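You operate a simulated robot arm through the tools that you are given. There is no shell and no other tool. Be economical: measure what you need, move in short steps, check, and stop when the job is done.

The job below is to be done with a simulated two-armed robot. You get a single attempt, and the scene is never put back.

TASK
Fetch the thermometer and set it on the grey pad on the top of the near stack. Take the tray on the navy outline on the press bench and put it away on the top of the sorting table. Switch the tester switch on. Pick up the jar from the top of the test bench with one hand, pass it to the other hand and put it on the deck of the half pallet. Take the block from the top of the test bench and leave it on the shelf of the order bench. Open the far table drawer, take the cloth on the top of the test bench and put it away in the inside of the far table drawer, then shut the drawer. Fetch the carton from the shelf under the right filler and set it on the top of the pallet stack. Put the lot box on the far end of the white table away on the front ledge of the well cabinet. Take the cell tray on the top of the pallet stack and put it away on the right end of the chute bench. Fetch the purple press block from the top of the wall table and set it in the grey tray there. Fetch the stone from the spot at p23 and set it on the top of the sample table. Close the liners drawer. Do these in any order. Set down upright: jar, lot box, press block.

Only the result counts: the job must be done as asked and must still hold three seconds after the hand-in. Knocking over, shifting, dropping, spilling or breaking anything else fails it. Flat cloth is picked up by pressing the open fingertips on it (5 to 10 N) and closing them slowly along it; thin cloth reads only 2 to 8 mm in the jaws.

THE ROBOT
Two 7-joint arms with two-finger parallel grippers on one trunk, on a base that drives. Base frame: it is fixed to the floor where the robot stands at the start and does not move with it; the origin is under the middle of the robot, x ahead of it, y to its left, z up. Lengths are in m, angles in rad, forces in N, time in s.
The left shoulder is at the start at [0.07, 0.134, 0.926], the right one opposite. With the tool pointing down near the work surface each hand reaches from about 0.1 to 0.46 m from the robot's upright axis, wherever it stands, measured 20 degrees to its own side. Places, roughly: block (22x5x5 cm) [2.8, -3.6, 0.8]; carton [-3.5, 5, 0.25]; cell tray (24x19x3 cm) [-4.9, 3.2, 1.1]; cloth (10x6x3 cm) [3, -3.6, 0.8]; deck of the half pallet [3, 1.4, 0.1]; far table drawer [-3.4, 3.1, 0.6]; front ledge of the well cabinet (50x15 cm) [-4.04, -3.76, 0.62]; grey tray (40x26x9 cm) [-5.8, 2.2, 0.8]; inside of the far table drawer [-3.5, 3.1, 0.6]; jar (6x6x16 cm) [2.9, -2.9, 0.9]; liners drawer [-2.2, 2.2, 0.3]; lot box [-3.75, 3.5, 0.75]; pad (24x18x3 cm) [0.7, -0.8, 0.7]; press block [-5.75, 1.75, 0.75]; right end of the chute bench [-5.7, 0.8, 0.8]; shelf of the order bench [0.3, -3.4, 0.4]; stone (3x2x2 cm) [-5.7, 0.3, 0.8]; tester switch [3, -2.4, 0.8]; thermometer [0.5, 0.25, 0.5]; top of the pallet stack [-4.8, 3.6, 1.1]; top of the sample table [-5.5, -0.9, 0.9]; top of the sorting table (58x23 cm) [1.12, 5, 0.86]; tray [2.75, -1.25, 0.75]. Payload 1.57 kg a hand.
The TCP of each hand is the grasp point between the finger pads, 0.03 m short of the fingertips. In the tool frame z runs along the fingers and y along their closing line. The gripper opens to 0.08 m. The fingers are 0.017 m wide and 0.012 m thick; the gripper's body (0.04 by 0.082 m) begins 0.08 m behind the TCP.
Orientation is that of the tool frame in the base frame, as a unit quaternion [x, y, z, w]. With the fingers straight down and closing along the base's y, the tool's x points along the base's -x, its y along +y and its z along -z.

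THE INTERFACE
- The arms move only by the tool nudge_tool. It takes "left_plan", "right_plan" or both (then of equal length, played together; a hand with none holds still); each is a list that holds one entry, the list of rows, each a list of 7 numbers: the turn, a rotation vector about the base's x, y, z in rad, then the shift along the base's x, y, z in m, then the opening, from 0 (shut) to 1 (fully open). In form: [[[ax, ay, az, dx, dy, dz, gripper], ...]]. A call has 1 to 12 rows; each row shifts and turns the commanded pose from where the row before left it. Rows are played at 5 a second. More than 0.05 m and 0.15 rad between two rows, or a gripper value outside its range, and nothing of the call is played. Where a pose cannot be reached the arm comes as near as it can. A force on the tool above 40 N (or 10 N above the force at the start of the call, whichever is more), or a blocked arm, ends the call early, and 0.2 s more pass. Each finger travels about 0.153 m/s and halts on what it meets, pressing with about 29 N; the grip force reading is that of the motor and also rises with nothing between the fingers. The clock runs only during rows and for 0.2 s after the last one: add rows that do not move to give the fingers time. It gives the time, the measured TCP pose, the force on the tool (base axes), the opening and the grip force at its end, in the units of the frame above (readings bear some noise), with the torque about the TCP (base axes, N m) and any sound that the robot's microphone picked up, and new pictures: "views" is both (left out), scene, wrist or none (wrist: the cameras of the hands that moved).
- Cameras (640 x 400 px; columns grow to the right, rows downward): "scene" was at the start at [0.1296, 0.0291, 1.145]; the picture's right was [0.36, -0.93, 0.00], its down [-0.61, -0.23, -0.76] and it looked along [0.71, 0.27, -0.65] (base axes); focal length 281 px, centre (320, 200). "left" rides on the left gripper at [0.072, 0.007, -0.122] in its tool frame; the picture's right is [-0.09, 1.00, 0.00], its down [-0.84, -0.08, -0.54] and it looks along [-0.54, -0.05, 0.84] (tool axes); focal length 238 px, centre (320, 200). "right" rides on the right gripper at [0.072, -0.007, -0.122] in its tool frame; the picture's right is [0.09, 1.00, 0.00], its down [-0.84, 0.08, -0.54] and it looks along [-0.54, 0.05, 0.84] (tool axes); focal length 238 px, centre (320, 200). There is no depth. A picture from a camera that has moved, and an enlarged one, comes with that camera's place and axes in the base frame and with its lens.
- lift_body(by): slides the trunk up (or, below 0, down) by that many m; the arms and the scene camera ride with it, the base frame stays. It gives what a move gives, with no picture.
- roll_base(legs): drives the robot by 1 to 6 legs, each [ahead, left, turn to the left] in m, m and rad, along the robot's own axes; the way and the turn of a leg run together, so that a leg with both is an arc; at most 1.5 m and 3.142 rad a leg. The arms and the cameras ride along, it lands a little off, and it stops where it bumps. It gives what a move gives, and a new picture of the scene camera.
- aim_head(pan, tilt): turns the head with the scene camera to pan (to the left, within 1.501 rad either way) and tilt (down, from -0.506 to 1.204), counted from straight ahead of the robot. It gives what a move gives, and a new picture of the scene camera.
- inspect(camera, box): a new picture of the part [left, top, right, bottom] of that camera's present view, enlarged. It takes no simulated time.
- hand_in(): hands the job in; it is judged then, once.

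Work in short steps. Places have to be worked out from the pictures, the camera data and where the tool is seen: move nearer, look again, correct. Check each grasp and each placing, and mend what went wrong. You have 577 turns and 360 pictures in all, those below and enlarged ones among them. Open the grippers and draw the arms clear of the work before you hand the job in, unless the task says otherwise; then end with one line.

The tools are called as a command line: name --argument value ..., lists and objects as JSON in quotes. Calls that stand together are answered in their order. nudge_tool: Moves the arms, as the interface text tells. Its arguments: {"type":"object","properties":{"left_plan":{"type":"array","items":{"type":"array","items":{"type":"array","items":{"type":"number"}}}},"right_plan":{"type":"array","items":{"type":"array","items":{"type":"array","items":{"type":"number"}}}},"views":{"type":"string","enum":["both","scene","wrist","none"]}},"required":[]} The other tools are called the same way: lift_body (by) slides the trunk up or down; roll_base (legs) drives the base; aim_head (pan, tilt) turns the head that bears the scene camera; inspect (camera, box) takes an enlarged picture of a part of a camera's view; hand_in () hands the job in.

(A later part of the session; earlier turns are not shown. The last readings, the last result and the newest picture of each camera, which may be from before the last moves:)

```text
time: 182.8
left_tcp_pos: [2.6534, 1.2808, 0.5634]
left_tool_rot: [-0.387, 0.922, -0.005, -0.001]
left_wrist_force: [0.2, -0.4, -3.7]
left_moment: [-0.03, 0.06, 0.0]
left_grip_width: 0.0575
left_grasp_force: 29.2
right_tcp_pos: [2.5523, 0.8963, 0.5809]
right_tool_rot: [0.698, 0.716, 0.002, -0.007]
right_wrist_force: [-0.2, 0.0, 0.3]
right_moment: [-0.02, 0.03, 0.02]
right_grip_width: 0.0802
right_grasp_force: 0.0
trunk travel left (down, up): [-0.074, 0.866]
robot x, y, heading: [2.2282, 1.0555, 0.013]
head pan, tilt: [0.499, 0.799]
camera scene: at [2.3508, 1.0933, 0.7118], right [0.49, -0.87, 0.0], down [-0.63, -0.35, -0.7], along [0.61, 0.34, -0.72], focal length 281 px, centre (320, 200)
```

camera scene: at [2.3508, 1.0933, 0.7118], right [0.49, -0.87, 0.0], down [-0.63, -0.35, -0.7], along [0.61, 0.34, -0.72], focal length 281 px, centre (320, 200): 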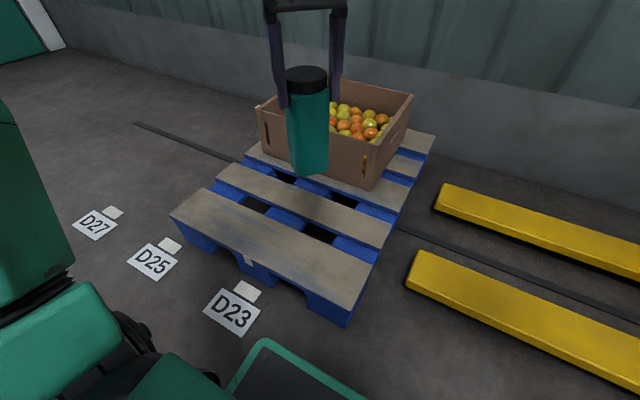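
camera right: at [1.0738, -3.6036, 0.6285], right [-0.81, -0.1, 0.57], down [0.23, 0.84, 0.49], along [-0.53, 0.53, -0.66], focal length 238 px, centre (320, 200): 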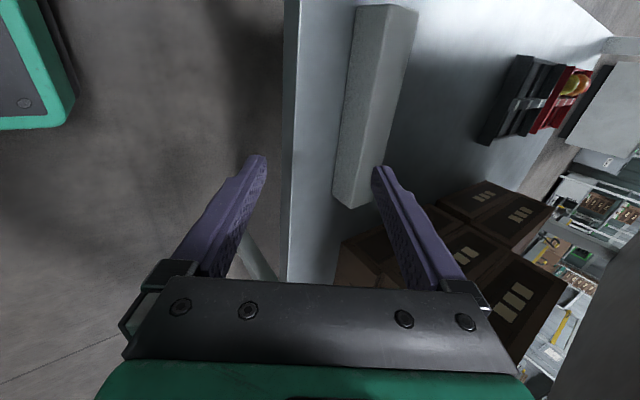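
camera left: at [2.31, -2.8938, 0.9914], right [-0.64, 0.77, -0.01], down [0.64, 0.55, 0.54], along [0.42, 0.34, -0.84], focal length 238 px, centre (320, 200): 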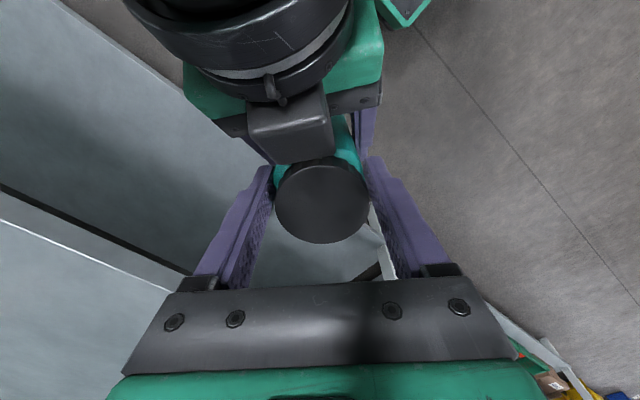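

The jar is over the board's middle. I lower with the arm until contact.

nudge_tool --left_plan '[[[0, 0, 0, 0, 0, -0.045, 0], [0, 0, 0, 0, 0, -0.045, 0], [0, 0, 0, 0, 0, -0.045, 0], [0, 0, 0, 0, 0, -0.045, 0], [0, 0, 0, 0, 0, -0.045, 0], [0, 0, 0, 0, 0, -0.02, 0], [0, 0, 0, 0, 0, 0, 0]]]' --views "scene"

```text
time: 184.4
left_tcp_pos: [2.6522, 1.2817, 0.3162]
left_tool_rot: [-0.386, 0.922, -0.005, -0.002]
left_wrist_force: [0.7, -0.5, -3.1]
left_moment: [-0.02, 0.03, -0.04]
left_grip_width: 0.0573
left_grasp_force: 29.2
right_tcp_pos: [2.5513, 0.8959, 0.5812]
right_tool_rot: [0.698, 0.716, 0.002, -0.006]
right_wrist_force: [-0.7, -0.3, 0.6]
right_moment: [-0.01, 0.0, 0.04]
right_grip_width: 0.0801
right_grasp_force: 0.0
trunk travel left (down, up): [-0.074, 0.866]
robot x, y, heading: [2.2309, 1.0538, 0.009]
head pan, tilt: [0.499, 0.799]
camera scene: at [2.3508, 1.0934, 0.7119], right [0.49, -0.87, 0.0], down [-0.63, -0.35, -0.7], along [0.61, 0.34, -0.72], focal length 281 px, centre (320, 200)
```

scene: 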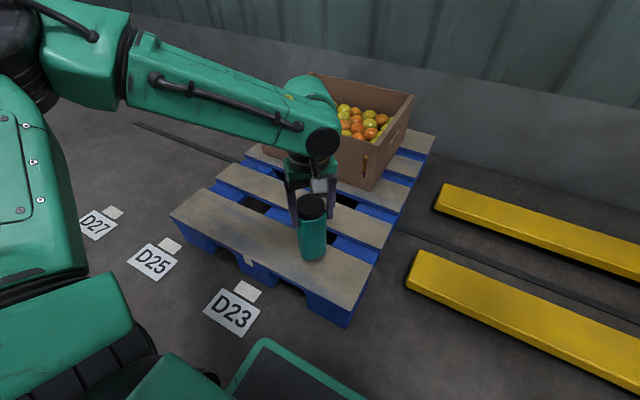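

nudge_tool --left_plan '[[[0, 0, 0, 0, 0, -0.01, 0], [0, 0, 0, 0, 0, -0.01, 0], [0, 0, 0, 0, 0, -0.005, 0], [0, 0, 0, 0, 0, -0.005, 0], [0, 0, 0, 0, 0, -0.005, 0], [0, 0, 0, 0, 0, -0.005, 0], [0, 0, 0, 0, 0, -0.005, 0], [0, 0, 0, 0, 0, -0.005, 0]]]' --views "none"

```text
time: 186.2
left_tcp_pos: [2.6522, 1.2797, 0.2694]
left_tool_rot: [-0.386, 0.922, -0.005, 0.0]
left_wrist_force: [-4.9, -3.6, 13.3]
left_moment: [-0.02, 0.61, 0.09]
left_grip_width: 0.0574
left_grasp_force: 29.2
right_tcp_pos: [2.551, 0.8954, 0.5829]
right_tool_rot: [0.698, 0.716, 0.004, -0.006]
right_wrist_force: [0.3, -0.1, -0.9]
right_moment: [-0.01, -0.01, 0.01]
right_grip_width: 0.0803
right_grasp_force: 0.1
trunk travel left (down, up): [-0.074, 0.866]
robot x, y, heading: [2.2288, 1.0548, 0.012]
head pan, tilt: [0.499, 0.799]
```

Contact (13 N). I open and rise straight up.

nudge_tool --left_plan '[[[0, 0, 0, 0, 0, 0.002, 0.75], [0, 0, 0, 0, 0, 0, 0.9], [0, 0, 0, 0, 0, 0, 1], [0, 0, 0, 0, 0, 0.03, 1], [0, 0, 0, 0, 0, 0.04, 1], [0, 0, 0, 0, 0, 0.045, 1], [0, 0, 0, 0, 0, 0.045, 1], [0, 0, 0, 0, 0, 0.045, 1], [0, 0, 0, -0.02, 0, 0.045, 1]]]' --views "scene"

```text
time: 188.2
left_tcp_pos: [2.6323, 1.2819, 0.5205]
left_tool_rot: [-0.386, 0.922, -0.005, -0.002]
left_wrist_force: [0.6, 0.3, -0.5]
left_moment: [0.01, 0.02, 0.02]
left_grip_width: 0.08
left_grasp_force: 0.0
right_tcp_pos: [2.552, 0.8962, 0.5817]
right_tool_rot: [0.698, 0.716, 0.002, -0.007]
right_wrist_force: [0.9, 0.0, -0.4]
right_moment: [0.02, 0.0, 0.03]
right_grip_width: 0.0799
right_grasp_force: 0.1
trunk travel left (down, up): [-0.074, 0.866]
robot x, y, heading: [2.2275, 1.0557, 0.012]
head pan, tilt: [0.499, 0.799]
camera scene: at [2.3505, 1.0932, 0.7119], right [0.49, -0.87, 0.0], down [-0.63, -0.35, -0.7], along [0.61, 0.34, -0.72], focal length 281 px, centre (320, 200)
```

scene: 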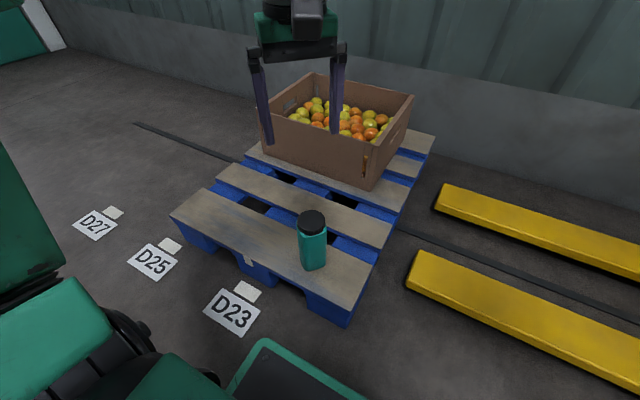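

The jar stands upright on the deck. Back to the test bench for the switch: raise the trunk, back off, and strafe south.

lift_body --by 0.4

roll_base --legs '[[-0.2, 0, -0.012], [0, -1.5, 0], [0, -1.5, 0], [0, -0.45, 0]]'

aim_head --pan 0.0 --tilt 0.5

```text
time: 192.0
left_tcp_pos: [2.6323, 1.2805, 0.9203]
left_tool_rot: [-0.386, 0.922, -0.004, -0.001]
left_wrist_force: [-0.3, 0.4, 0.7]
left_moment: [0.0, -0.03, 0.01]
left_grip_width: 0.0803
left_grasp_force: 0.0
right_tcp_pos: [2.5512, 0.8953, 0.982]
right_tool_rot: [0.699, 0.715, 0.001, -0.007]
right_wrist_force: [-0.3, -0.9, -0.2]
right_moment: [0.01, -0.02, -0.02]
right_grip_width: 0.0797
right_grasp_force: 0.0
trunk travel left (down, up): [-0.474, 0.466]
robot x, y, heading: [2.2287, 1.0509, 0.011]
head pan, tilt: [0.499, 0.799]
```

```text
time: 209.9
left_tcp_pos: [2.4173, -2.1764, 0.9209]
left_tool_rot: [-0.366, 0.93, -0.004, -0.001]
left_wrist_force: [-0.1, -0.1, 0.0]
left_moment: [0.0, -0.01, -0.02]
left_grip_width: 0.08
left_grasp_force: 0.1
right_tcp_pos: [2.3189, -2.5589, 0.982]
right_tool_rot: [0.715, 0.7, 0.002, -0.007]
right_wrist_force: [-1.1, -0.3, -0.1]
right_moment: [0.03, 0.02, 0.03]
right_grip_width: 0.0801
right_grasp_force: 0.1
trunk travel left (down, up): [-0.474, 0.466]
robot x, y, heading: [2.0044, -2.3863, -0.034]
head pan, tilt: [0.499, 0.799]
camera scene: at [2.1269, -2.3523, 1.1119], right [0.45, -0.89, 0.0], down [-0.64, -0.32, -0.7], along [0.62, 0.31, -0.72], focal length 281 px, centre (320, 200)
```

scene: 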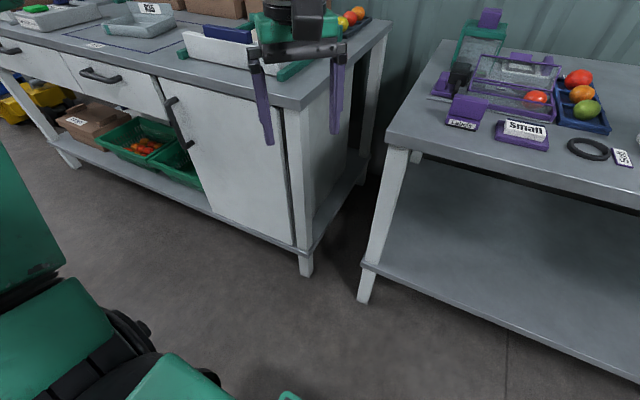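

```text
time: 210.9
left_tcp_pos: [2.4175, -2.1765, 0.9188]
left_tool_rot: [-0.367, 0.93, -0.004, -0.001]
left_wrist_force: [1.0, 0.0, 0.1]
left_moment: [-0.02, -0.03, 0.0]
left_grip_width: 0.0799
left_grasp_force: 0.0
right_tcp_pos: [2.3196, -2.5583, 0.9826]
right_tool_rot: [0.714, 0.7, 0.003, -0.007]
right_wrist_force: [-1.0, 0.1, -0.2]
right_moment: [0.04, 0.0, 0.0]
right_grip_width: 0.0802
right_grasp_force: 0.0
trunk travel left (down, up): [-0.474, 0.466]
robot x, y, heading: [2.0081, -2.3885, -0.03]
head pan, tilt: [0.0, 0.499]
camera scene: at [2.1459, -2.3911, 1.1378], right [-0.03, -1.0, 0.0], down [-0.48, 0.01, -0.88], along [0.88, -0.03, -0.48], focal length 281 px, centre (320, 200)
```

scene: 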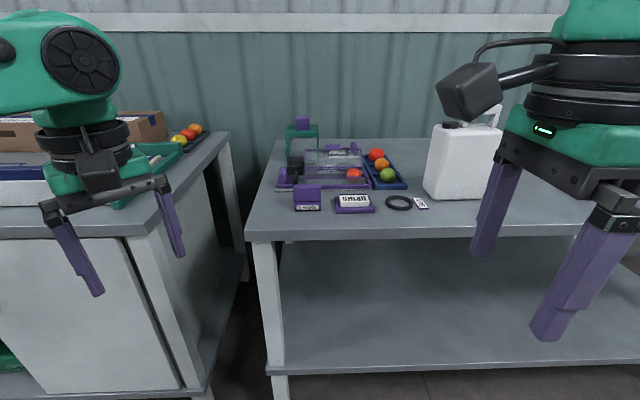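

inspect --camera "scene" --box '[240, 100, 440, 225]'

```text
3.20 times, centred on (340, 162) of scene
camera zoom: at [2.1459, -2.3911, 1.1378], right [-0.03, -1.0, 0.0], down [-0.48, 0.01, -0.88], along [0.88, -0.03, -0.48], focal length 899 px, centre (256, 320)
```

zoom: 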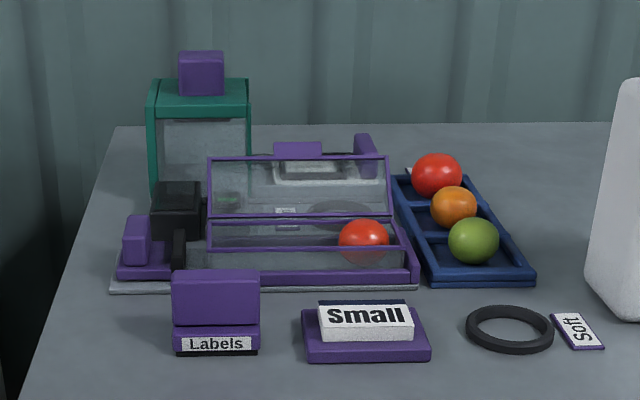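

I need a closer view of the tester on the left of the bench to find its switch; I tuck the left hand up and roll in.

nudge_tool --left_plan '[[[0, 0, 0.12, -0.03, 0.02, 0.03, 1], [0, 0, 0.12, -0.03, 0.02, 0.03, 1], [0, 0, -0.1, -0.03, 0.02, 0.03, 1], [0, 0, -0.14, -0.02, 0.0, 0.03, 1]]]' --views "none"

roll_base --legs '[[0.31, -0.1, 0.03]]'

aim_head --pan 0.15 --tilt 0.6

inspect --camera "scene" --box '[150, 120, 450, 320]'

```text
time: 211.9
left_tcp_pos: [2.3047, -2.1189, 1.0411]
left_tool_rot: [-0.366, 0.931, -0.003, -0.001]
left_wrist_force: [0.1, -0.3, 0.7]
left_moment: [0.01, 0.0, -0.01]
left_grip_width: 0.08
left_grasp_force: 0.1
right_tcp_pos: [2.3184, -2.5598, 0.9816]
right_tool_rot: [0.715, 0.7, 0.003, -0.007]
right_wrist_force: [0.0, -0.6, 0.3]
right_moment: [0.04, -0.03, 0.0]
right_grip_width: 0.0802
right_grasp_force: 0.0
trunk travel left (down, up): [-0.474, 0.466]
robot x, y, heading: [2.0039, -2.3875, -0.029]
head pan, tilt: [0.0, 0.499]
```

```text
time: 214.1
left_tcp_pos: [2.6112, -2.2163, 1.0406]
left_tool_rot: [-0.38, 0.925, -0.004, -0.001]
left_wrist_force: [-0.2, 0.3, -0.5]
left_moment: [0.0, 0.04, 0.05]
left_grip_width: 0.0801
left_grasp_force: 0.2
right_tcp_pos: [2.6357, -2.6553, 0.9821]
right_tool_rot: [0.704, 0.711, 0.001, -0.007]
right_wrist_force: [0.3, 0.6, 0.1]
right_moment: [0.03, 0.05, 0.02]
right_grip_width: 0.08
right_grasp_force: 0.1
trunk travel left (down, up): [-0.474, 0.466]
robot x, y, heading: [2.314, -2.4931, -0.01]
head pan, tilt: [0.0, 0.499]
camera scene: at [2.4581, -2.4938, 1.1379], right [0.0, -1.0, 0.0], down [-0.48, 0.0, -0.88], along [0.88, 0.0, -0.48], focal length 281 px, centre (320, 200)
```

scene: 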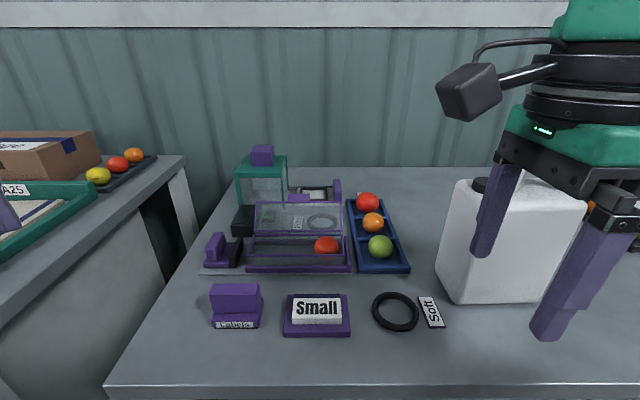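

```text
time: 214.8
left_tcp_pos: [2.6109, -2.2153, 1.0413]
left_tool_rot: [-0.38, 0.925, -0.005, -0.001]
left_wrist_force: [0.3, 0.3, 0.4]
left_moment: [0.02, -0.02, 0.01]
left_grip_width: 0.0799
left_grasp_force: 0.0
right_tcp_pos: [2.6356, -2.6556, 0.9826]
right_tool_rot: [0.704, 0.71, 0.002, -0.007]
right_wrist_force: [0.4, 0.2, -0.6]
right_moment: [0.02, -0.01, -0.02]
right_grip_width: 0.0801
right_grasp_force: 0.0
trunk travel left (down, up): [-0.474, 0.466]
robot x, y, heading: [2.3171, -2.4934, -0.001]
head pan, tilt: [0.15, 0.6]
camera scene: at [2.4542, -2.4806, 1.1288], right [0.15, -0.99, 0.0], down [-0.56, -0.08, -0.83], along [0.82, 0.12, -0.56], focal length 281 px, centre (320, 200)
```

scene: 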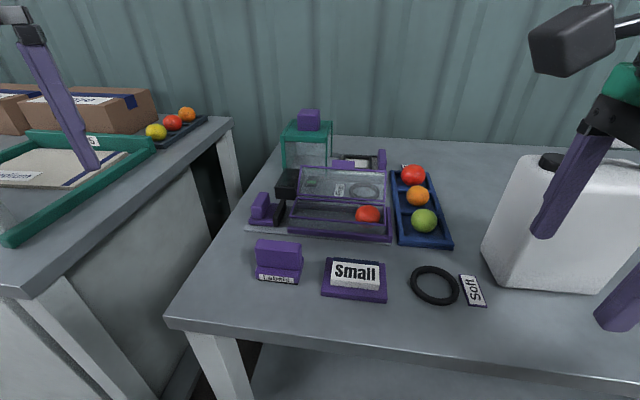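

```text
2.00 times, centred on (300, 220) of scene
camera zoom: at [2.4542, -2.4806, 1.1288], right [0.15, -0.99, 0.0], down [-0.56, -0.08, -0.83], along [0.82, 0.12, -0.56], focal length 562 px, centre (360, 160)
```

zoom: 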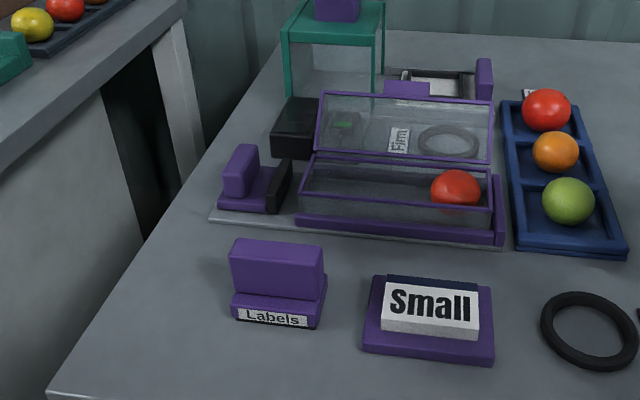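

The switch isn't clear yet; a black piece stands by the purple foot and another black box has a green display. I bring the left wrist camera over the tester for a close look.

nudge_tool --left_plan '[[[0, 0, -0.13, 0.01, -0.025, 0, 1], [0, 0, -0.13, 0.01, -0.025, 0, 1], [0, 0, -0.13, 0.015, -0.025, 0, 1], [0, 0, -0.13, 0.02, -0.025, 0, 1], [0, 0, -0.13, 0.02, -0.025, 0, 1], [0, 0, -0.13, 0.02, -0.02, 0, 1], [0, 0, 0, 0, 0, 0, 1]]]' --views "wrist"

```text
time: 216.3
left_tcp_pos: [2.6978, -2.3523, 1.0245]
left_tool_rot: [0.001, 1.0, -0.005, -0.001]
left_wrist_force: [-0.9, 0.7, 0.3]
left_moment: [0.03, -0.01, 0.01]
left_grip_width: 0.0799
left_grasp_force: 0.1
left hand out of reach, approached as far as the arm can: row 5, 6
right_tcp_pos: [2.6375, -2.6554, 0.9822]
right_tool_rot: [0.703, 0.711, 0.002, -0.007]
right_wrist_force: [0.0, 0.1, 0.4]
right_moment: [-0.01, 0.04, -0.01]
right_grip_width: 0.08
right_grasp_force: 0.0
trunk travel left (down, up): [-0.474, 0.466]
robot x, y, heading: [2.3152, -2.4954, -0.005]
head pan, tilt: [0.15, 0.6]
camera left: at [2.6253, -2.3431, 1.1452], right [0.09, 1.0, -0.01], down [0.84, -0.07, 0.54], along [0.54, -0.06, -0.84], focal length 238 px, centre (320, 200)
```

left: 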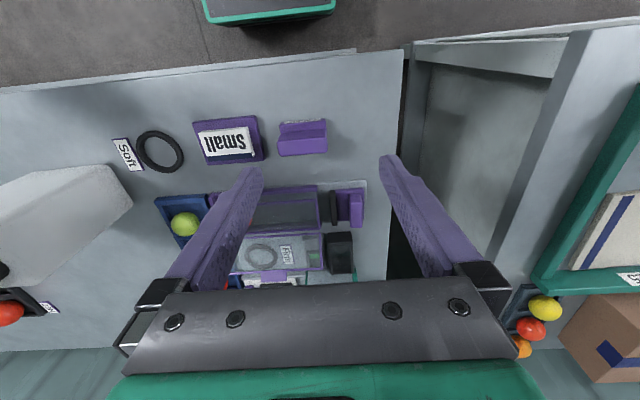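

inspect --camera "left" --box '[225, 165, 385, 290]'

```text
3.20 times, centred on (305, 228) of left
camera zoom: at [2.6253, -2.3431, 1.1452], right [0.09, 1.0, -0.01], down [0.84, -0.07, 0.54], along [0.54, -0.06, -0.84], focal length 763 px, centre (368, 112)
```

zoom: 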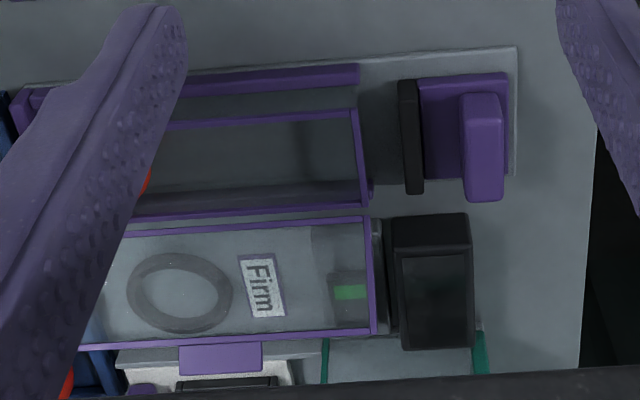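

Still ambiguous. I raise the trunk to look down on the back of the tester area.

lift_body --by 0.35

aim_head --pan 0.15 --tilt 0.8

inspect --camera "scene" --box '[230, 110, 430, 235]'

```text
time: 219.8
left_tcp_pos: [2.6979, -2.3518, 1.3735]
left_tool_rot: [0.0, 1.0, -0.004, -0.002]
left_wrist_force: [0.0, -0.6, -0.3]
left_moment: [0.0, 0.01, 0.01]
left_grip_width: 0.08
left_grasp_force: 0.0
right_tcp_pos: [2.6366, -2.6548, 1.3322]
right_tool_rot: [0.703, 0.711, 0.002, -0.006]
right_wrist_force: [-0.8, -0.2, 0.1]
right_moment: [-0.02, -0.03, 0.02]
right_grip_width: 0.0797
right_grasp_force: 0.1
trunk travel left (down, up): [-0.824, 0.116]
robot x, y, heading: [2.3165, -2.4897, 0.001]
head pan, tilt: [0.15, 0.6]
```

```text
time: 220.5
left_tcp_pos: [2.6965, -2.3524, 1.3744]
left_tool_rot: [0.0, 1.0, -0.005, -0.002]
left_wrist_force: [-0.3, -0.5, 0.1]
left_moment: [0.04, 0.0, -0.06]
left_grip_width: 0.0801
left_grasp_force: 0.1
right_tcp_pos: [2.6369, -2.6558, 1.332]
right_tool_rot: [0.703, 0.711, 0.001, -0.008]
right_wrist_force: [-0.1, -0.1, -0.1]
right_moment: [0.0, 0.01, 0.0]
right_grip_width: 0.0797
right_grasp_force: 0.1
trunk travel left (down, up): [-0.824, 0.116]
robot x, y, heading: [2.3189, -2.4931, -0.003]
head pan, tilt: [0.15, 0.799]
camera scene: at [2.4468, -2.4817, 1.462], right [0.15, -0.99, 0.0], down [-0.71, -0.11, -0.7], along [0.69, 0.1, -0.72], focal length 281 px, centre (320, 200)
```

scene: 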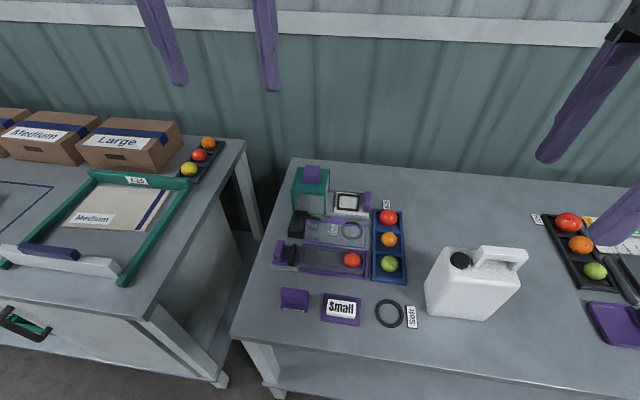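

```text
3.20 times, centred on (330, 172) of scene
camera zoom: at [2.4468, -2.4817, 1.462], right [0.15, -0.99, 0.0], down [-0.71, -0.11, -0.7], along [0.69, 0.1, -0.72], focal length 899 px, centre (288, 288)
```

zoom: 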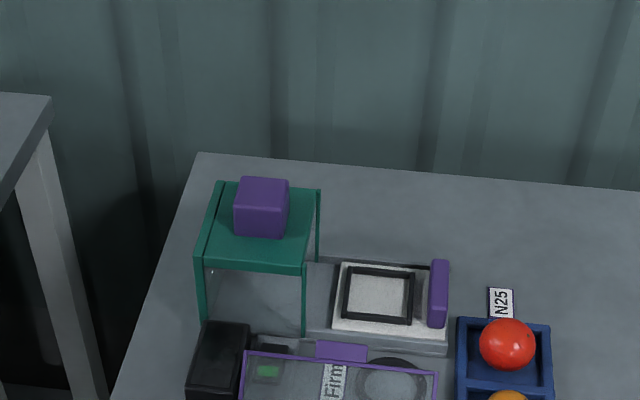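

Lowering back down, I bring the left wrist camera within ~0.28 m of the purple/black piece beside the tester, whose place is near the given one.

lift_body --by -0.35

nudge_tool --left_plan '[[[0, 0, 0, 0.01, 0.01, -0.03, 1], [0, 0, 0, 0.02, 0.01, -0.03, 1], [0, 0, 0, 0.025, 0.01, -0.025, 1], [0, 0, 0, 0.02, 0.01, 0, 1], [0, 0, 0, 0, 0, 0, 1]]]' --views "none"

inspect --camera "left" --box '[220, 100, 420, 300]'

```text
time: 223.9
left_tcp_pos: [2.6963, -2.3507, 1.0238]
left_tool_rot: [0.0, 1.0, -0.004, -0.002]
left_wrist_force: [-1.1, -0.3, -0.3]
left_moment: [0.01, 0.0, -0.02]
left_grip_width: 0.0799
left_grasp_force: 0.1
right_tcp_pos: [2.6358, -2.6554, 0.9815]
right_tool_rot: [0.703, 0.711, 0.002, -0.007]
right_wrist_force: [0.0, 0.3, 0.1]
right_moment: [-0.01, 0.04, 0.0]
right_grip_width: 0.08
right_grasp_force: 0.1
trunk travel left (down, up): [-0.474, 0.466]
robot x, y, heading: [2.3138, -2.4933, -0.001]
head pan, tilt: [0.15, 0.799]
```

```text
time: 225.1
left_tcp_pos: [2.7724, -2.3132, 0.9375]
left_tool_rot: [0.0, 1.0, -0.004, -0.002]
left_wrist_force: [-0.5, -0.5, 0.1]
left_moment: [0.02, -0.02, -0.01]
left_grip_width: 0.0803
left_grasp_force: 0.1
right_tcp_pos: [2.6349, -2.6557, 0.9818]
right_tool_rot: [0.703, 0.711, 0.002, -0.007]
right_wrist_force: [0.1, 0.5, -0.1]
right_moment: [0.02, 0.0, -0.02]
right_grip_width: 0.08
right_grasp_force: 0.1
trunk travel left (down, up): [-0.474, 0.466]
robot x, y, heading: [2.3161, -2.492, -0.005]
head pan, tilt: [0.15, 0.799]
```

```text
2.00 times, centred on (320, 200) of left
camera zoom: at [2.7007, -2.3035, 1.0588], right [0.09, 1.0, -0.01], down [0.84, -0.07, 0.54], along [0.54, -0.06, -0.84], focal length 477 px, centre (320, 200)
```

zoom: 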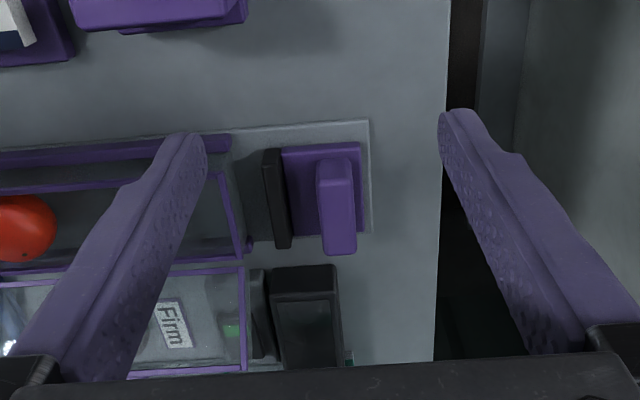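

The green spot at about (2.96, −2.395, 0.82), seen through the tilted clear lid, matches the given switch place best. I raise the trunk to the top and roll slightly nearer for a steep zoomed look.

lift_body --by 0.4

roll_base --legs '[[0.05, 0.05, 0]]'

inspect --camera "scene" --box '[260, 140, 380, 240]'

```text
time: 228.9
left_tcp_pos: [2.7716, -2.3123, 1.3371]
left_tool_rot: [0.0, 1.0, -0.005, -0.002]
left_wrist_force: [-0.5, 0.3, -0.5]
left_moment: [-0.03, 0.0, -0.05]
left_grip_width: 0.0799
left_grasp_force: 0.0
right_tcp_pos: [2.636, -2.6561, 1.382]
right_tool_rot: [0.704, 0.711, 0.002, -0.007]
right_wrist_force: [0.3, 0.7, 0.1]
right_moment: [0.0, -0.02, 0.01]
right_grip_width: 0.0801
right_grasp_force: 0.0
trunk travel left (down, up): [-0.874, 0.066]
robot x, y, heading: [2.318, -2.4941, -0.0]
head pan, tilt: [0.15, 0.799]
```

```text
time: 230.0
left_tcp_pos: [2.8147, -2.2698, 1.3409]
left_tool_rot: [0.0, 1.0, 0.0, 0.0]
left_wrist_force: [-1.1, -1.0, 1.3]
left_moment: [0.09, -0.04, 0.01]
left_grip_width: 0.08
left_grasp_force: 0.1
right_tcp_pos: [2.6784, -2.6129, 1.3841]
right_tool_rot: [0.704, 0.711, 0.007, -0.007]
right_wrist_force: [-0.5, -0.4, 0.1]
right_moment: [0.08, -0.06, 0.04]
right_grip_width: 0.0799
right_grasp_force: 0.0
trunk travel left (down, up): [-0.874, 0.066]
robot x, y, heading: [2.3637, -2.4413, -0.005]
head pan, tilt: [0.15, 0.799]
camera scene: at [2.488, -2.4405, 1.5128], right [0.15, -0.99, -0.01], down [-0.7, -0.1, -0.7], along [0.69, 0.11, -0.71], focal length 281 px, centre (320, 200)
```

scene: 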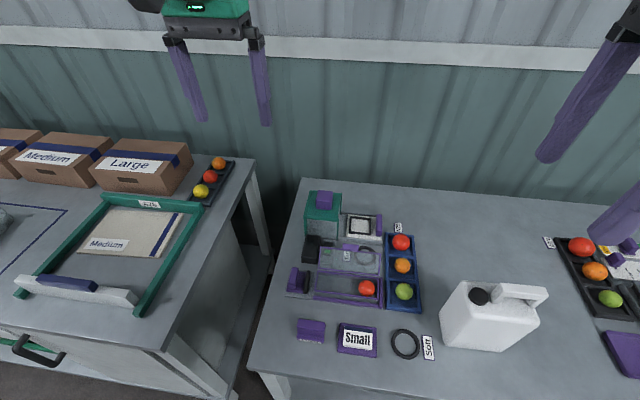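

```text
4.00 times, centred on (320, 190) of scene
camera zoom: at [2.488, -2.4405, 1.5128], right [0.15, -0.99, -0.01], down [-0.7, -0.1, -0.7], along [0.69, 0.11, -0.71], focal length 1124 px, centre (320, 240)
```

zoom: 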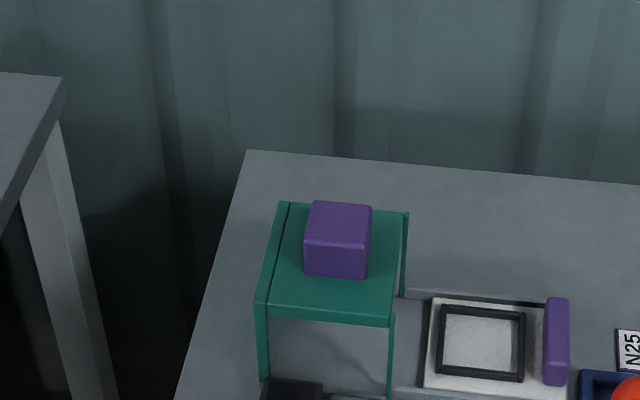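

inspect --camera "scene" --box '[280, 215, 400, 315]'

```text
4.00 times, centred on (340, 265) of scene
camera zoom: at [2.488, -2.4405, 1.5128], right [0.15, -0.99, -0.01], down [-0.7, -0.1, -0.7], along [0.69, 0.11, -0.71], focal length 1124 px, centre (240, -60)
```

zoom: 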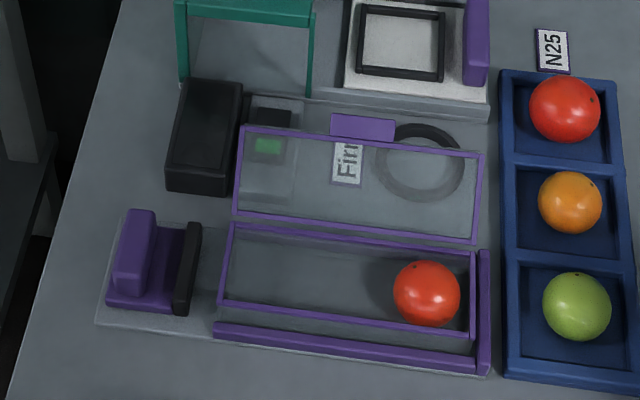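

Now I see it: behind the lid there's a small grey panel with a black rocker and a green mark at about (2.966, −2.387), just like the one on the scale. The lid's top edge is at (2.926, z 0.879), so I must press nearly vertically from above. I check the clearance ahead of my base to see how close I can get.

aim_head --pan 0.0 --tilt 1.2

inspect --camera "scene" --box '[180, 0, 340, 100]'

```text
time: 230.8
left_tcp_pos: [2.8239, -2.261, 1.3368]
left_tool_rot: [0.001, 1.0, -0.005, -0.003]
left_wrist_force: [1.1, -0.3, 0.7]
left_moment: [-0.02, 0.04, 0.0]
left_grip_width: 0.0803
left_grasp_force: 0.1
right_tcp_pos: [2.6879, -2.6046, 1.3829]
right_tool_rot: [0.703, 0.711, 0.002, -0.007]
right_wrist_force: [-0.8, 0.1, -0.6]
right_moment: [-0.02, 0.01, -0.01]
right_grip_width: 0.0801
right_grasp_force: 0.0
trunk travel left (down, up): [-0.874, 0.066]
robot x, y, heading: [2.3687, -2.4422, -0.004]
head pan, tilt: [0.0, 1.201]
camera scene: at [2.4744, -2.4424, 1.4841], right [0.0, -1.0, 0.0], down [-0.93, 0.0, -0.36], along [0.36, 0.0, -0.93], focal length 281 px, centre (320, 200)
```

scene: 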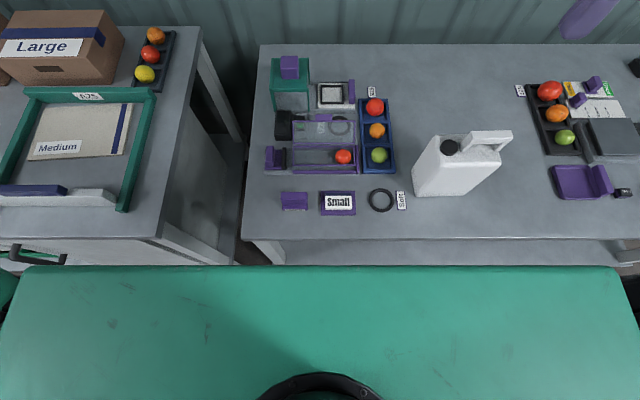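

```text
4.00 times, centred on (260, 50) of scene
camera zoom: at [2.4744, -2.4424, 1.4841], right [0.0, -1.0, 0.0], down [-0.93, 0.0, -0.36], along [0.36, 0.0, -0.93], focal length 1124 px, centre (560, 800)
```

zoom: 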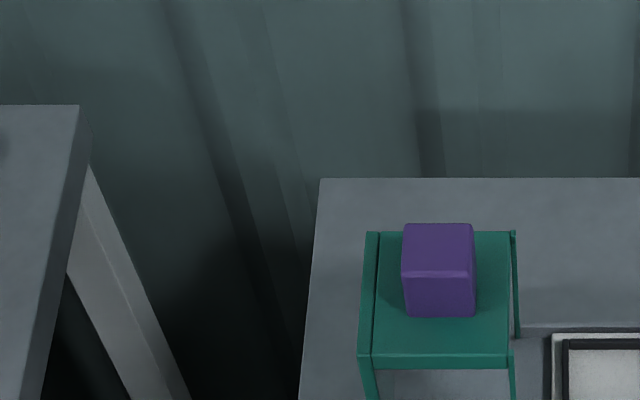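

Gap to the bench is about 3 cm, so I stay at this x. I strafe right to suit the left arm, lower the trunk, close the left fingers and pitch 0.35 rad, approaching above the switch.

roll_base --legs '[[0, -0.1, 0]]'

lift_body --by -0.23

nudge_tool --left_plan '[[[0, -0.117, 0, 0.02, -0.008, -0.01, 0.4], [0, -0.117, 0, 0.03, -0.008, -0.03, 0], [0, -0.117, 0, 0.03, -0.008, -0.04, 0], [0, 0, 0, 0.03, 0, -0.04, 0], [0, 0, 0, 0, 0, 0, 0]]]' --views "wrist"

```text
time: 232.0
left_tcp_pos: [2.8218, -2.3558, 1.3368]
left_tool_rot: [0.0, 1.0, -0.007, -0.002]
left_wrist_force: [0.9, 0.2, 0.1]
left_moment: [-0.01, 0.01, -0.01]
left_grip_width: 0.08
left_grasp_force: 0.1
right_tcp_pos: [2.6843, -2.6965, 1.3826]
right_tool_rot: [0.704, 0.711, 0.0, -0.004]
right_wrist_force: [0.8, 0.5, -0.1]
right_moment: [-0.05, 0.0, 0.02]
right_grip_width: 0.0801
right_grasp_force: 0.1
trunk travel left (down, up): [-0.874, 0.066]
robot x, y, heading: [2.364, -2.5414, 0.001]
head pan, tilt: [0.0, 1.201]
camera scene: at [2.4725, -2.5351, 1.4842], right [0.0, -1.0, 0.01], down [-0.93, 0.0, -0.36], along [0.36, -0.01, -0.93], focal length 281 px, centre (320, 200)
```

scene: 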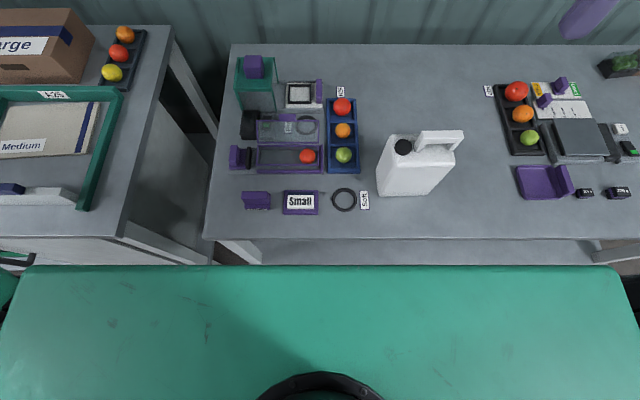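

```text
time: 234.4
left_tcp_pos: [2.8226, -2.3615, 1.1086]
left_tool_rot: [0.0, 1.0, -0.005, -0.002]
left_wrist_force: [0.1, -0.4, 0.0]
left_moment: [0.02, -0.03, 0.04]
left_grip_width: 0.0804
left_grasp_force: 0.1
right_tcp_pos: [2.6859, -2.7043, 1.1522]
right_tool_rot: [0.704, 0.71, 0.002, -0.007]
right_wrist_force: [0.1, -0.1, -0.2]
right_moment: [0.01, 0.0, -0.02]
right_grip_width: 0.0801
right_grasp_force: 0.0
trunk travel left (down, up): [-0.644, 0.296]
robot x, y, heading: [2.3658, -2.5368, -0.0]
head pan, tilt: [0.0, 1.201]
```

```text
refused: row 3 steps farther than a row can; nothing moved
```

nudge_tool --left_plan '[[[0, -0.117, 0, 0.02, -0.008, -0.01, 0.4], [0, -0.117, 0, 0.03, -0.008, -0.03, 0], [0, -0.117, 0, 0.03, -0.008, -0.03, 0], [0, 0, 0, 0.03, 0, -0.03, 0], [0, 0, 0, 0, 0, -0.02, 0]]]' --views "wrist"

inspect --camera "left" --box '[240, 120, 400, 260]'

```text
time: 235.6
left_tcp_pos: [2.9309, -2.3855, 0.9886]
left_tool_rot: [0.0, 0.985, -0.005, 0.174]
left_wrist_force: [-0.5, 0.4, 0.3]
left_moment: [-0.01, -0.04, 0.0]
left_grip_width: 0.0002
left_grasp_force: 21.2
right_tcp_pos: [2.6864, -2.7041, 1.1517]
right_tool_rot: [0.704, 0.711, 0.002, -0.005]
right_wrist_force: [0.4, 0.2, 1.0]
right_moment: [0.02, 0.0, -0.01]
right_grip_width: 0.0798
right_grasp_force: 0.0
trunk travel left (down, up): [-0.644, 0.296]
robot x, y, heading: [2.3663, -2.5396, 0.002]
head pan, tilt: [0.0, 1.201]
camera left: at [2.8214, -2.3767, 1.0786], right [0.09, 1.0, 0.02], down [0.6, -0.07, 0.8], along [0.79, -0.06, -0.6], focal length 238 px, centre (320, 200)
```

left: 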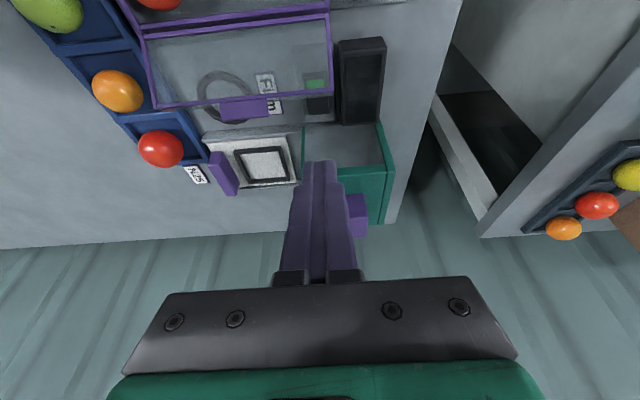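

```text
2.86 times, centred on (320, 190) of left
camera zoom: at [2.8214, -2.3767, 1.0786], right [0.09, 1.0, 0.02], down [0.6, -0.07, 0.8], along [0.79, -0.06, -0.6], focal length 681 px, centre (320, 229)
```

zoom: 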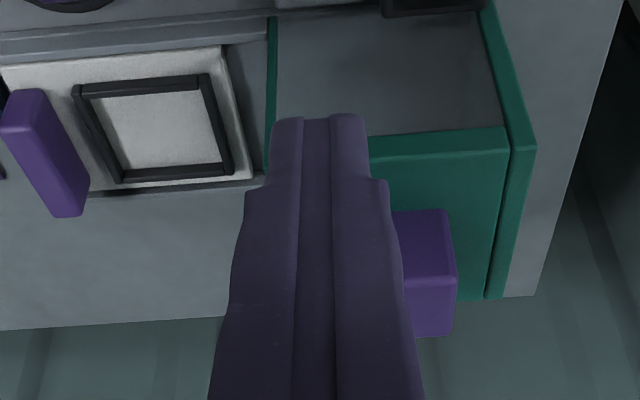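

Reach is fine here. Now a zoom onto the switch panel itself.

inspect --camera "left" --box '[260, 30, 400, 130]'

```text
4.00 times, centred on (330, 80) of left
camera zoom: at [2.8214, -2.3767, 1.0786], right [0.09, 1.0, 0.02], down [0.6, -0.07, 0.8], along [0.79, -0.06, -0.6], focal length 953 px, centre (280, 680)
```

zoom: 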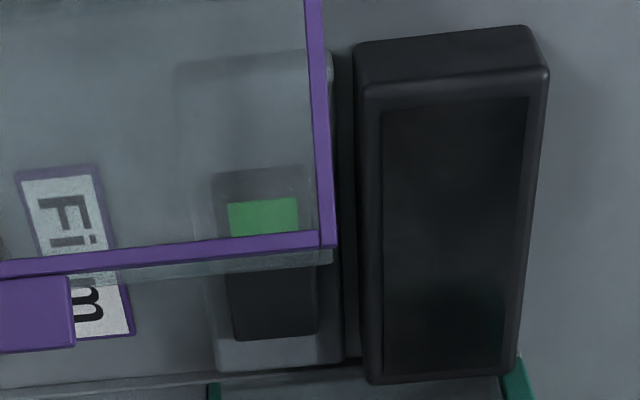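

The rocker lies along x: green end near (x≈2.950), black end far (x≈2.977), and the tester's dark display beside it suggests it's off. I'll press the green end. To clear the lid edge I straighten the tool to nearly vertical and come down in steps.

nudge_tool --left_plan '[[[0, 0.125, 0, 0.01, -0.002, 0, 0], [0, 0.125, 0, 0.01, -0.002, 0, 0], [0, 0, 0, 0, 0, -0.03, 0], [0, 0, 0, 0, 0, -0.03, 0], [0, 0, 0, 0, 0, 0, 0]]]' --views "wrist"

```text
time: 236.8
left_tcp_pos: [2.923, -2.374, 0.923]
left_tool_rot: [0.0, 0.999, -0.005, 0.048]
left_wrist_force: [-0.5, 0.0, 0.5]
left_moment: [0.01, 0.0, 0.04]
left_grip_width: 0.0
left_grasp_force: 21.8
left hand out of reach, approached as far as the arm can: row 2
right_tcp_pos: [2.686, -2.7044, 1.1531]
right_tool_rot: [0.703, 0.711, 0.003, -0.006]
right_wrist_force: [0.4, 0.3, 0.1]
right_moment: [0.0, -0.02, -0.03]
right_grip_width: 0.08
right_grasp_force: 0.0
trunk travel left (down, up): [-0.644, 0.296]
robot x, y, heading: [2.3676, -2.5433, 0.005]
head pan, tilt: [0.0, 1.201]
camera left: at [2.8386, -2.3651, 1.0376], right [0.09, 1.0, 0.0], down [0.78, -0.07, 0.62], along [0.62, -0.06, -0.78], focal length 238 px, centre (320, 200)
```

left: 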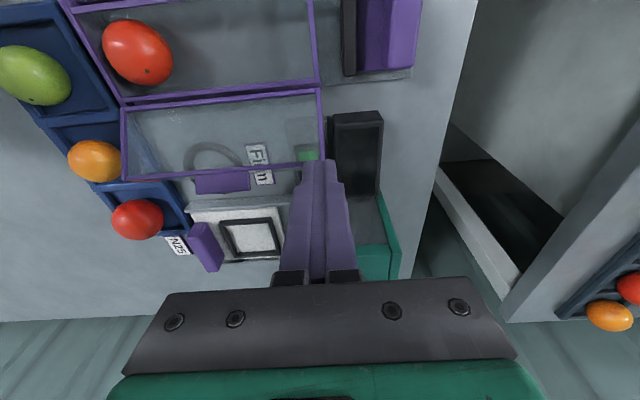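

The tip is still right above the lid edge (z 0.893). I stay at this height and try to extend 28 mm further before descending.

nudge_tool --left_plan '[[[0, 0, 0, 0.01, -0.008, 0.0, 0], [0, 0, 0, 0.01, -0.008, 0, 0], [0, 0, 0, 0.008, 0, 0, 0], [0, 0, 0, 0, 0, 0, 0]]]' --views "none"

```text
time: 237.8
left_tcp_pos: [2.9257, -2.3735, 0.9243]
left_tool_rot: [0.001, 0.999, -0.005, 0.049]
left_wrist_force: [-0.1, -0.7, 0.5]
left_moment: [0.0, -0.02, 0.0]
left_grip_width: 0.0
left_grasp_force: 21.3
left hand out of reach, approached as far as the arm can: row 1, 2, 3
right_tcp_pos: [2.6858, -2.7039, 1.1514]
right_tool_rot: [0.704, 0.711, 0.002, -0.007]
right_wrist_force: [1.0, -0.1, 0.3]
right_moment: [0.03, 0.06, -0.02]
right_grip_width: 0.08
right_grasp_force: 0.1
trunk travel left (down, up): [-0.644, 0.296]
robot x, y, heading: [2.3649, -2.5422, 0.001]
head pan, tilt: [0.0, 1.201]
```

I gain the rest by rolling 15 mm forward and pitching slightly more (0.16 rad still clears the lid).

roll_base --legs '[[0.015, -0.01, 0]]'

nudge_tool --left_plan '[[[0, -0.065, 0, 0.006, -0.006, 0.0, 0], [0, 0, 0, 0.006, 0, 0, 0], [0, 0, 0, 0, 0, 0, 0]]]' --views "wrist"

```text
time: 238.6
left_tcp_pos: [2.9379, -2.3829, 0.9251]
left_tool_rot: [0.0, 0.999, -0.005, 0.05]
left_wrist_force: [-0.6, -0.4, -0.1]
left_moment: [-0.01, -0.03, 0.0]
left_grip_width: 0.0
left_grasp_force: 21.4
right_tcp_pos: [2.6985, -2.7133, 1.153]
right_tool_rot: [0.703, 0.711, 0.003, -0.005]
right_wrist_force: [-0.4, 0.2, 0.2]
right_moment: [-0.04, -0.06, -0.02]
right_grip_width: 0.0798
right_grasp_force: 0.1
trunk travel left (down, up): [-0.644, 0.296]
robot x, y, heading: [2.378, -2.5501, 0.001]
head pan, tilt: [0.0, 1.201]
camera scene: at [2.4847, -2.551, 1.2545], right [0.0, -1.0, 0.0], down [-0.93, 0.0, -0.36], along [0.36, 0.0, -0.93], focal length 281 px, centre (320, 200)
```

scene: 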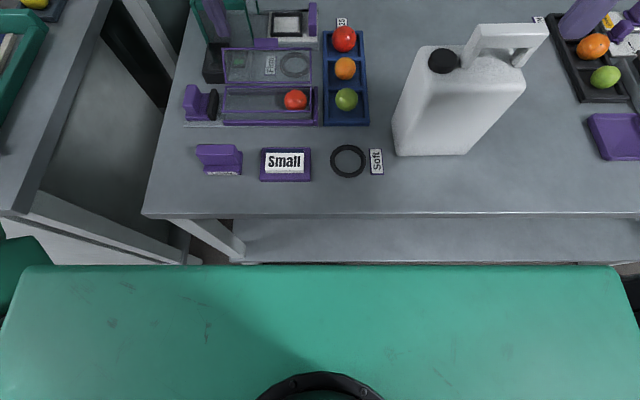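

```text
time: 239.4
left_tcp_pos: [2.9532, -2.3889, 0.9237]
left_tool_rot: [0.001, 0.997, -0.005, 0.083]
left_wrist_force: [-0.7, 0.4, 0.4]
left_moment: [-0.03, 0.02, 0.03]
left_grip_width: 0.0
left_grasp_force: 21.4
right_tcp_pos: [2.7007, -2.7147, 1.1518]
right_tool_rot: [0.704, 0.711, 0.002, -0.007]
right_wrist_force: [-0.3, 0.1, 0.0]
right_moment: [-0.03, 0.02, 0.02]
right_grip_width: 0.08
right_grasp_force: 0.1
trunk travel left (down, up): [-0.644, 0.296]
robot x, y, heading: [2.3815, -2.5536, -0.0]
head pan, tilt: [0.0, 1.201]
camera left: at [2.8606, -2.3802, 1.032], right [0.09, 1.0, 0.0], down [0.74, -0.07, 0.67], along [0.67, -0.06, -0.74], focal length 238 px, centre (320, 200)
```

left: 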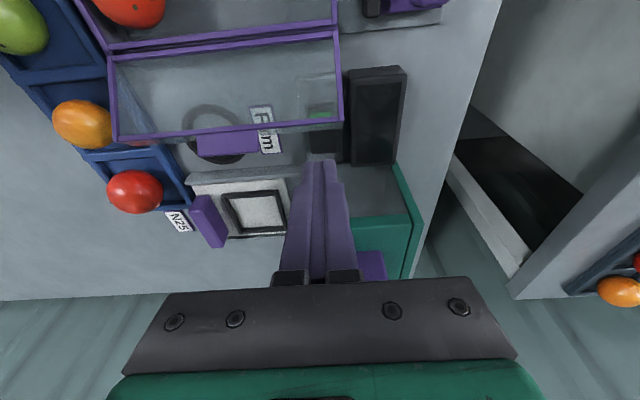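

The tip is at x≈2.958; the green half is at 2.947. I shift back 7 mm and descend carefully until contact.

nudge_tool --left_plan '[[[0, 0, 0, -0.007, 0.002, 0.0, 0], [0, 0, 0, 0.0, 0, -0.02, 0], [0, 0, 0, 0, 0, -0.02, 0], [0, 0, 0, 0, 0, -0.01, 0], [0, 0, 0, 0, 0, 0, 0]]]' --views "wrist"

```text
time: 240.6
left_tcp_pos: [2.9419, -2.3868, 0.8716]
left_tool_rot: [0.001, 0.997, -0.006, 0.08]
left_wrist_force: [-0.6, 0.1, 0.4]
left_moment: [0.01, -0.01, -0.02]
left_grip_width: 0.0001
left_grasp_force: 21.3
right_tcp_pos: [2.6997, -2.7132, 1.1522]
right_tool_rot: [0.703, 0.711, 0.003, -0.006]
right_wrist_force: [0.3, -0.5, 0.2]
right_moment: [0.0, 0.0, 0.03]
right_grip_width: 0.0798
right_grasp_force: 0.2
trunk travel left (down, up): [-0.644, 0.296]
robot x, y, heading: [2.3797, -2.5541, 0.0]
head pan, tilt: [0.0, 1.201]
camera left: at [2.8518, -2.3775, 0.9811], right [0.09, 1.0, 0.0], down [0.74, -0.07, 0.67], along [0.67, -0.06, -0.74], focal length 238 px, centre (320, 200)
```

left: 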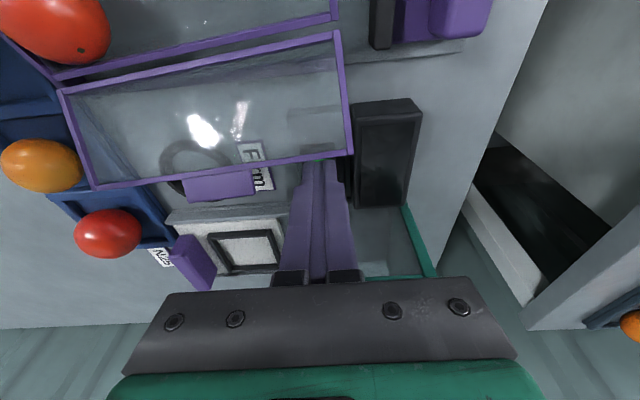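

nudge_tool --left_plan '[[[0, 0, 0, 0.002, 0, -0.005, 0], [0, 0, 0, 0.0, 0, -0.005, 0], [0, 0, 0, 0, 0, -0.004, 0], [0, 0, 0, 0, 0, -0.004, 0]]]' --views "none"

```text
time: 241.6
left_tcp_pos: [2.9417, -2.3841, 0.8583]
left_tool_rot: [0.0, 0.997, -0.005, 0.082]
left_wrist_force: [-0.3, 0.1, -0.4]
left_moment: [-0.01, -0.01, -0.02]
left_grip_width: 0.0001
left_grasp_force: 21.9
left hand out of reach, approached as far as the arm can: row 1, 4
right_tcp_pos: [2.7014, -2.7146, 1.1515]
right_tool_rot: [0.704, 0.71, 0.002, -0.006]
right_wrist_force: [1.0, -0.5, -0.7]
right_moment: [0.0, 0.0, 0.02]
right_grip_width: 0.08
right_grasp_force: 0.0
trunk travel left (down, up): [-0.644, 0.296]
robot x, y, heading: [2.383, -2.5506, -0.002]
head pan, tilt: [0.0, 1.201]
```

Arm's reach is used up going down; I use the trunk for the rest in small steps.

lift_body --by -0.006

lift_body --by -0.006

```text
time: 242.1
left_tcp_pos: [2.9413, -2.3854, 0.855]
left_tool_rot: [0.001, 0.996, -0.006, 0.085]
left_wrist_force: [1.4, 2.4, 15.2]
left_moment: [0.12, 0.02, -0.02]
left_grip_width: 0.0
left_grasp_force: 20.7
right_tcp_pos: [2.6982, -2.7153, 1.1462]
right_tool_rot: [0.702, 0.712, 0.004, -0.006]
right_wrist_force: [0.7, -0.6, -0.1]
right_moment: [0.0, 0.04, 0.0]
right_grip_width: 0.08
right_grasp_force: 0.0
trunk travel left (down, up): [-0.638, 0.302]
robot x, y, heading: [2.3811, -2.5489, 0.001]
head pan, tilt: [0.0, 1.201]
```

```text
time: 242.7
left_tcp_pos: [2.9408, -2.3846, 0.8545]
left_tool_rot: [-0.001, 0.996, -0.004, 0.092]
left_wrist_force: [-11.4, 1.0, 15.4]
left_moment: [0.1, 0.45, 0.09]
left_grip_width: 0.0002
left_grasp_force: 21.6
right_tcp_pos: [2.696, -2.7143, 1.141]
right_tool_rot: [0.703, 0.711, 0.005, -0.004]
right_wrist_force: [-0.2, 0.4, 0.3]
right_moment: [-0.01, -0.01, -0.01]
right_grip_width: 0.08
right_grasp_force: 0.0
trunk travel left (down, up): [-0.632, 0.308]
robot x, y, heading: [2.3836, -2.556, 0.003]
head pan, tilt: [0.0, 1.201]
stopped: the force on the tool passed its limit at 42 N (the readings are from after the stop); the commanded pose is now the measured one
```

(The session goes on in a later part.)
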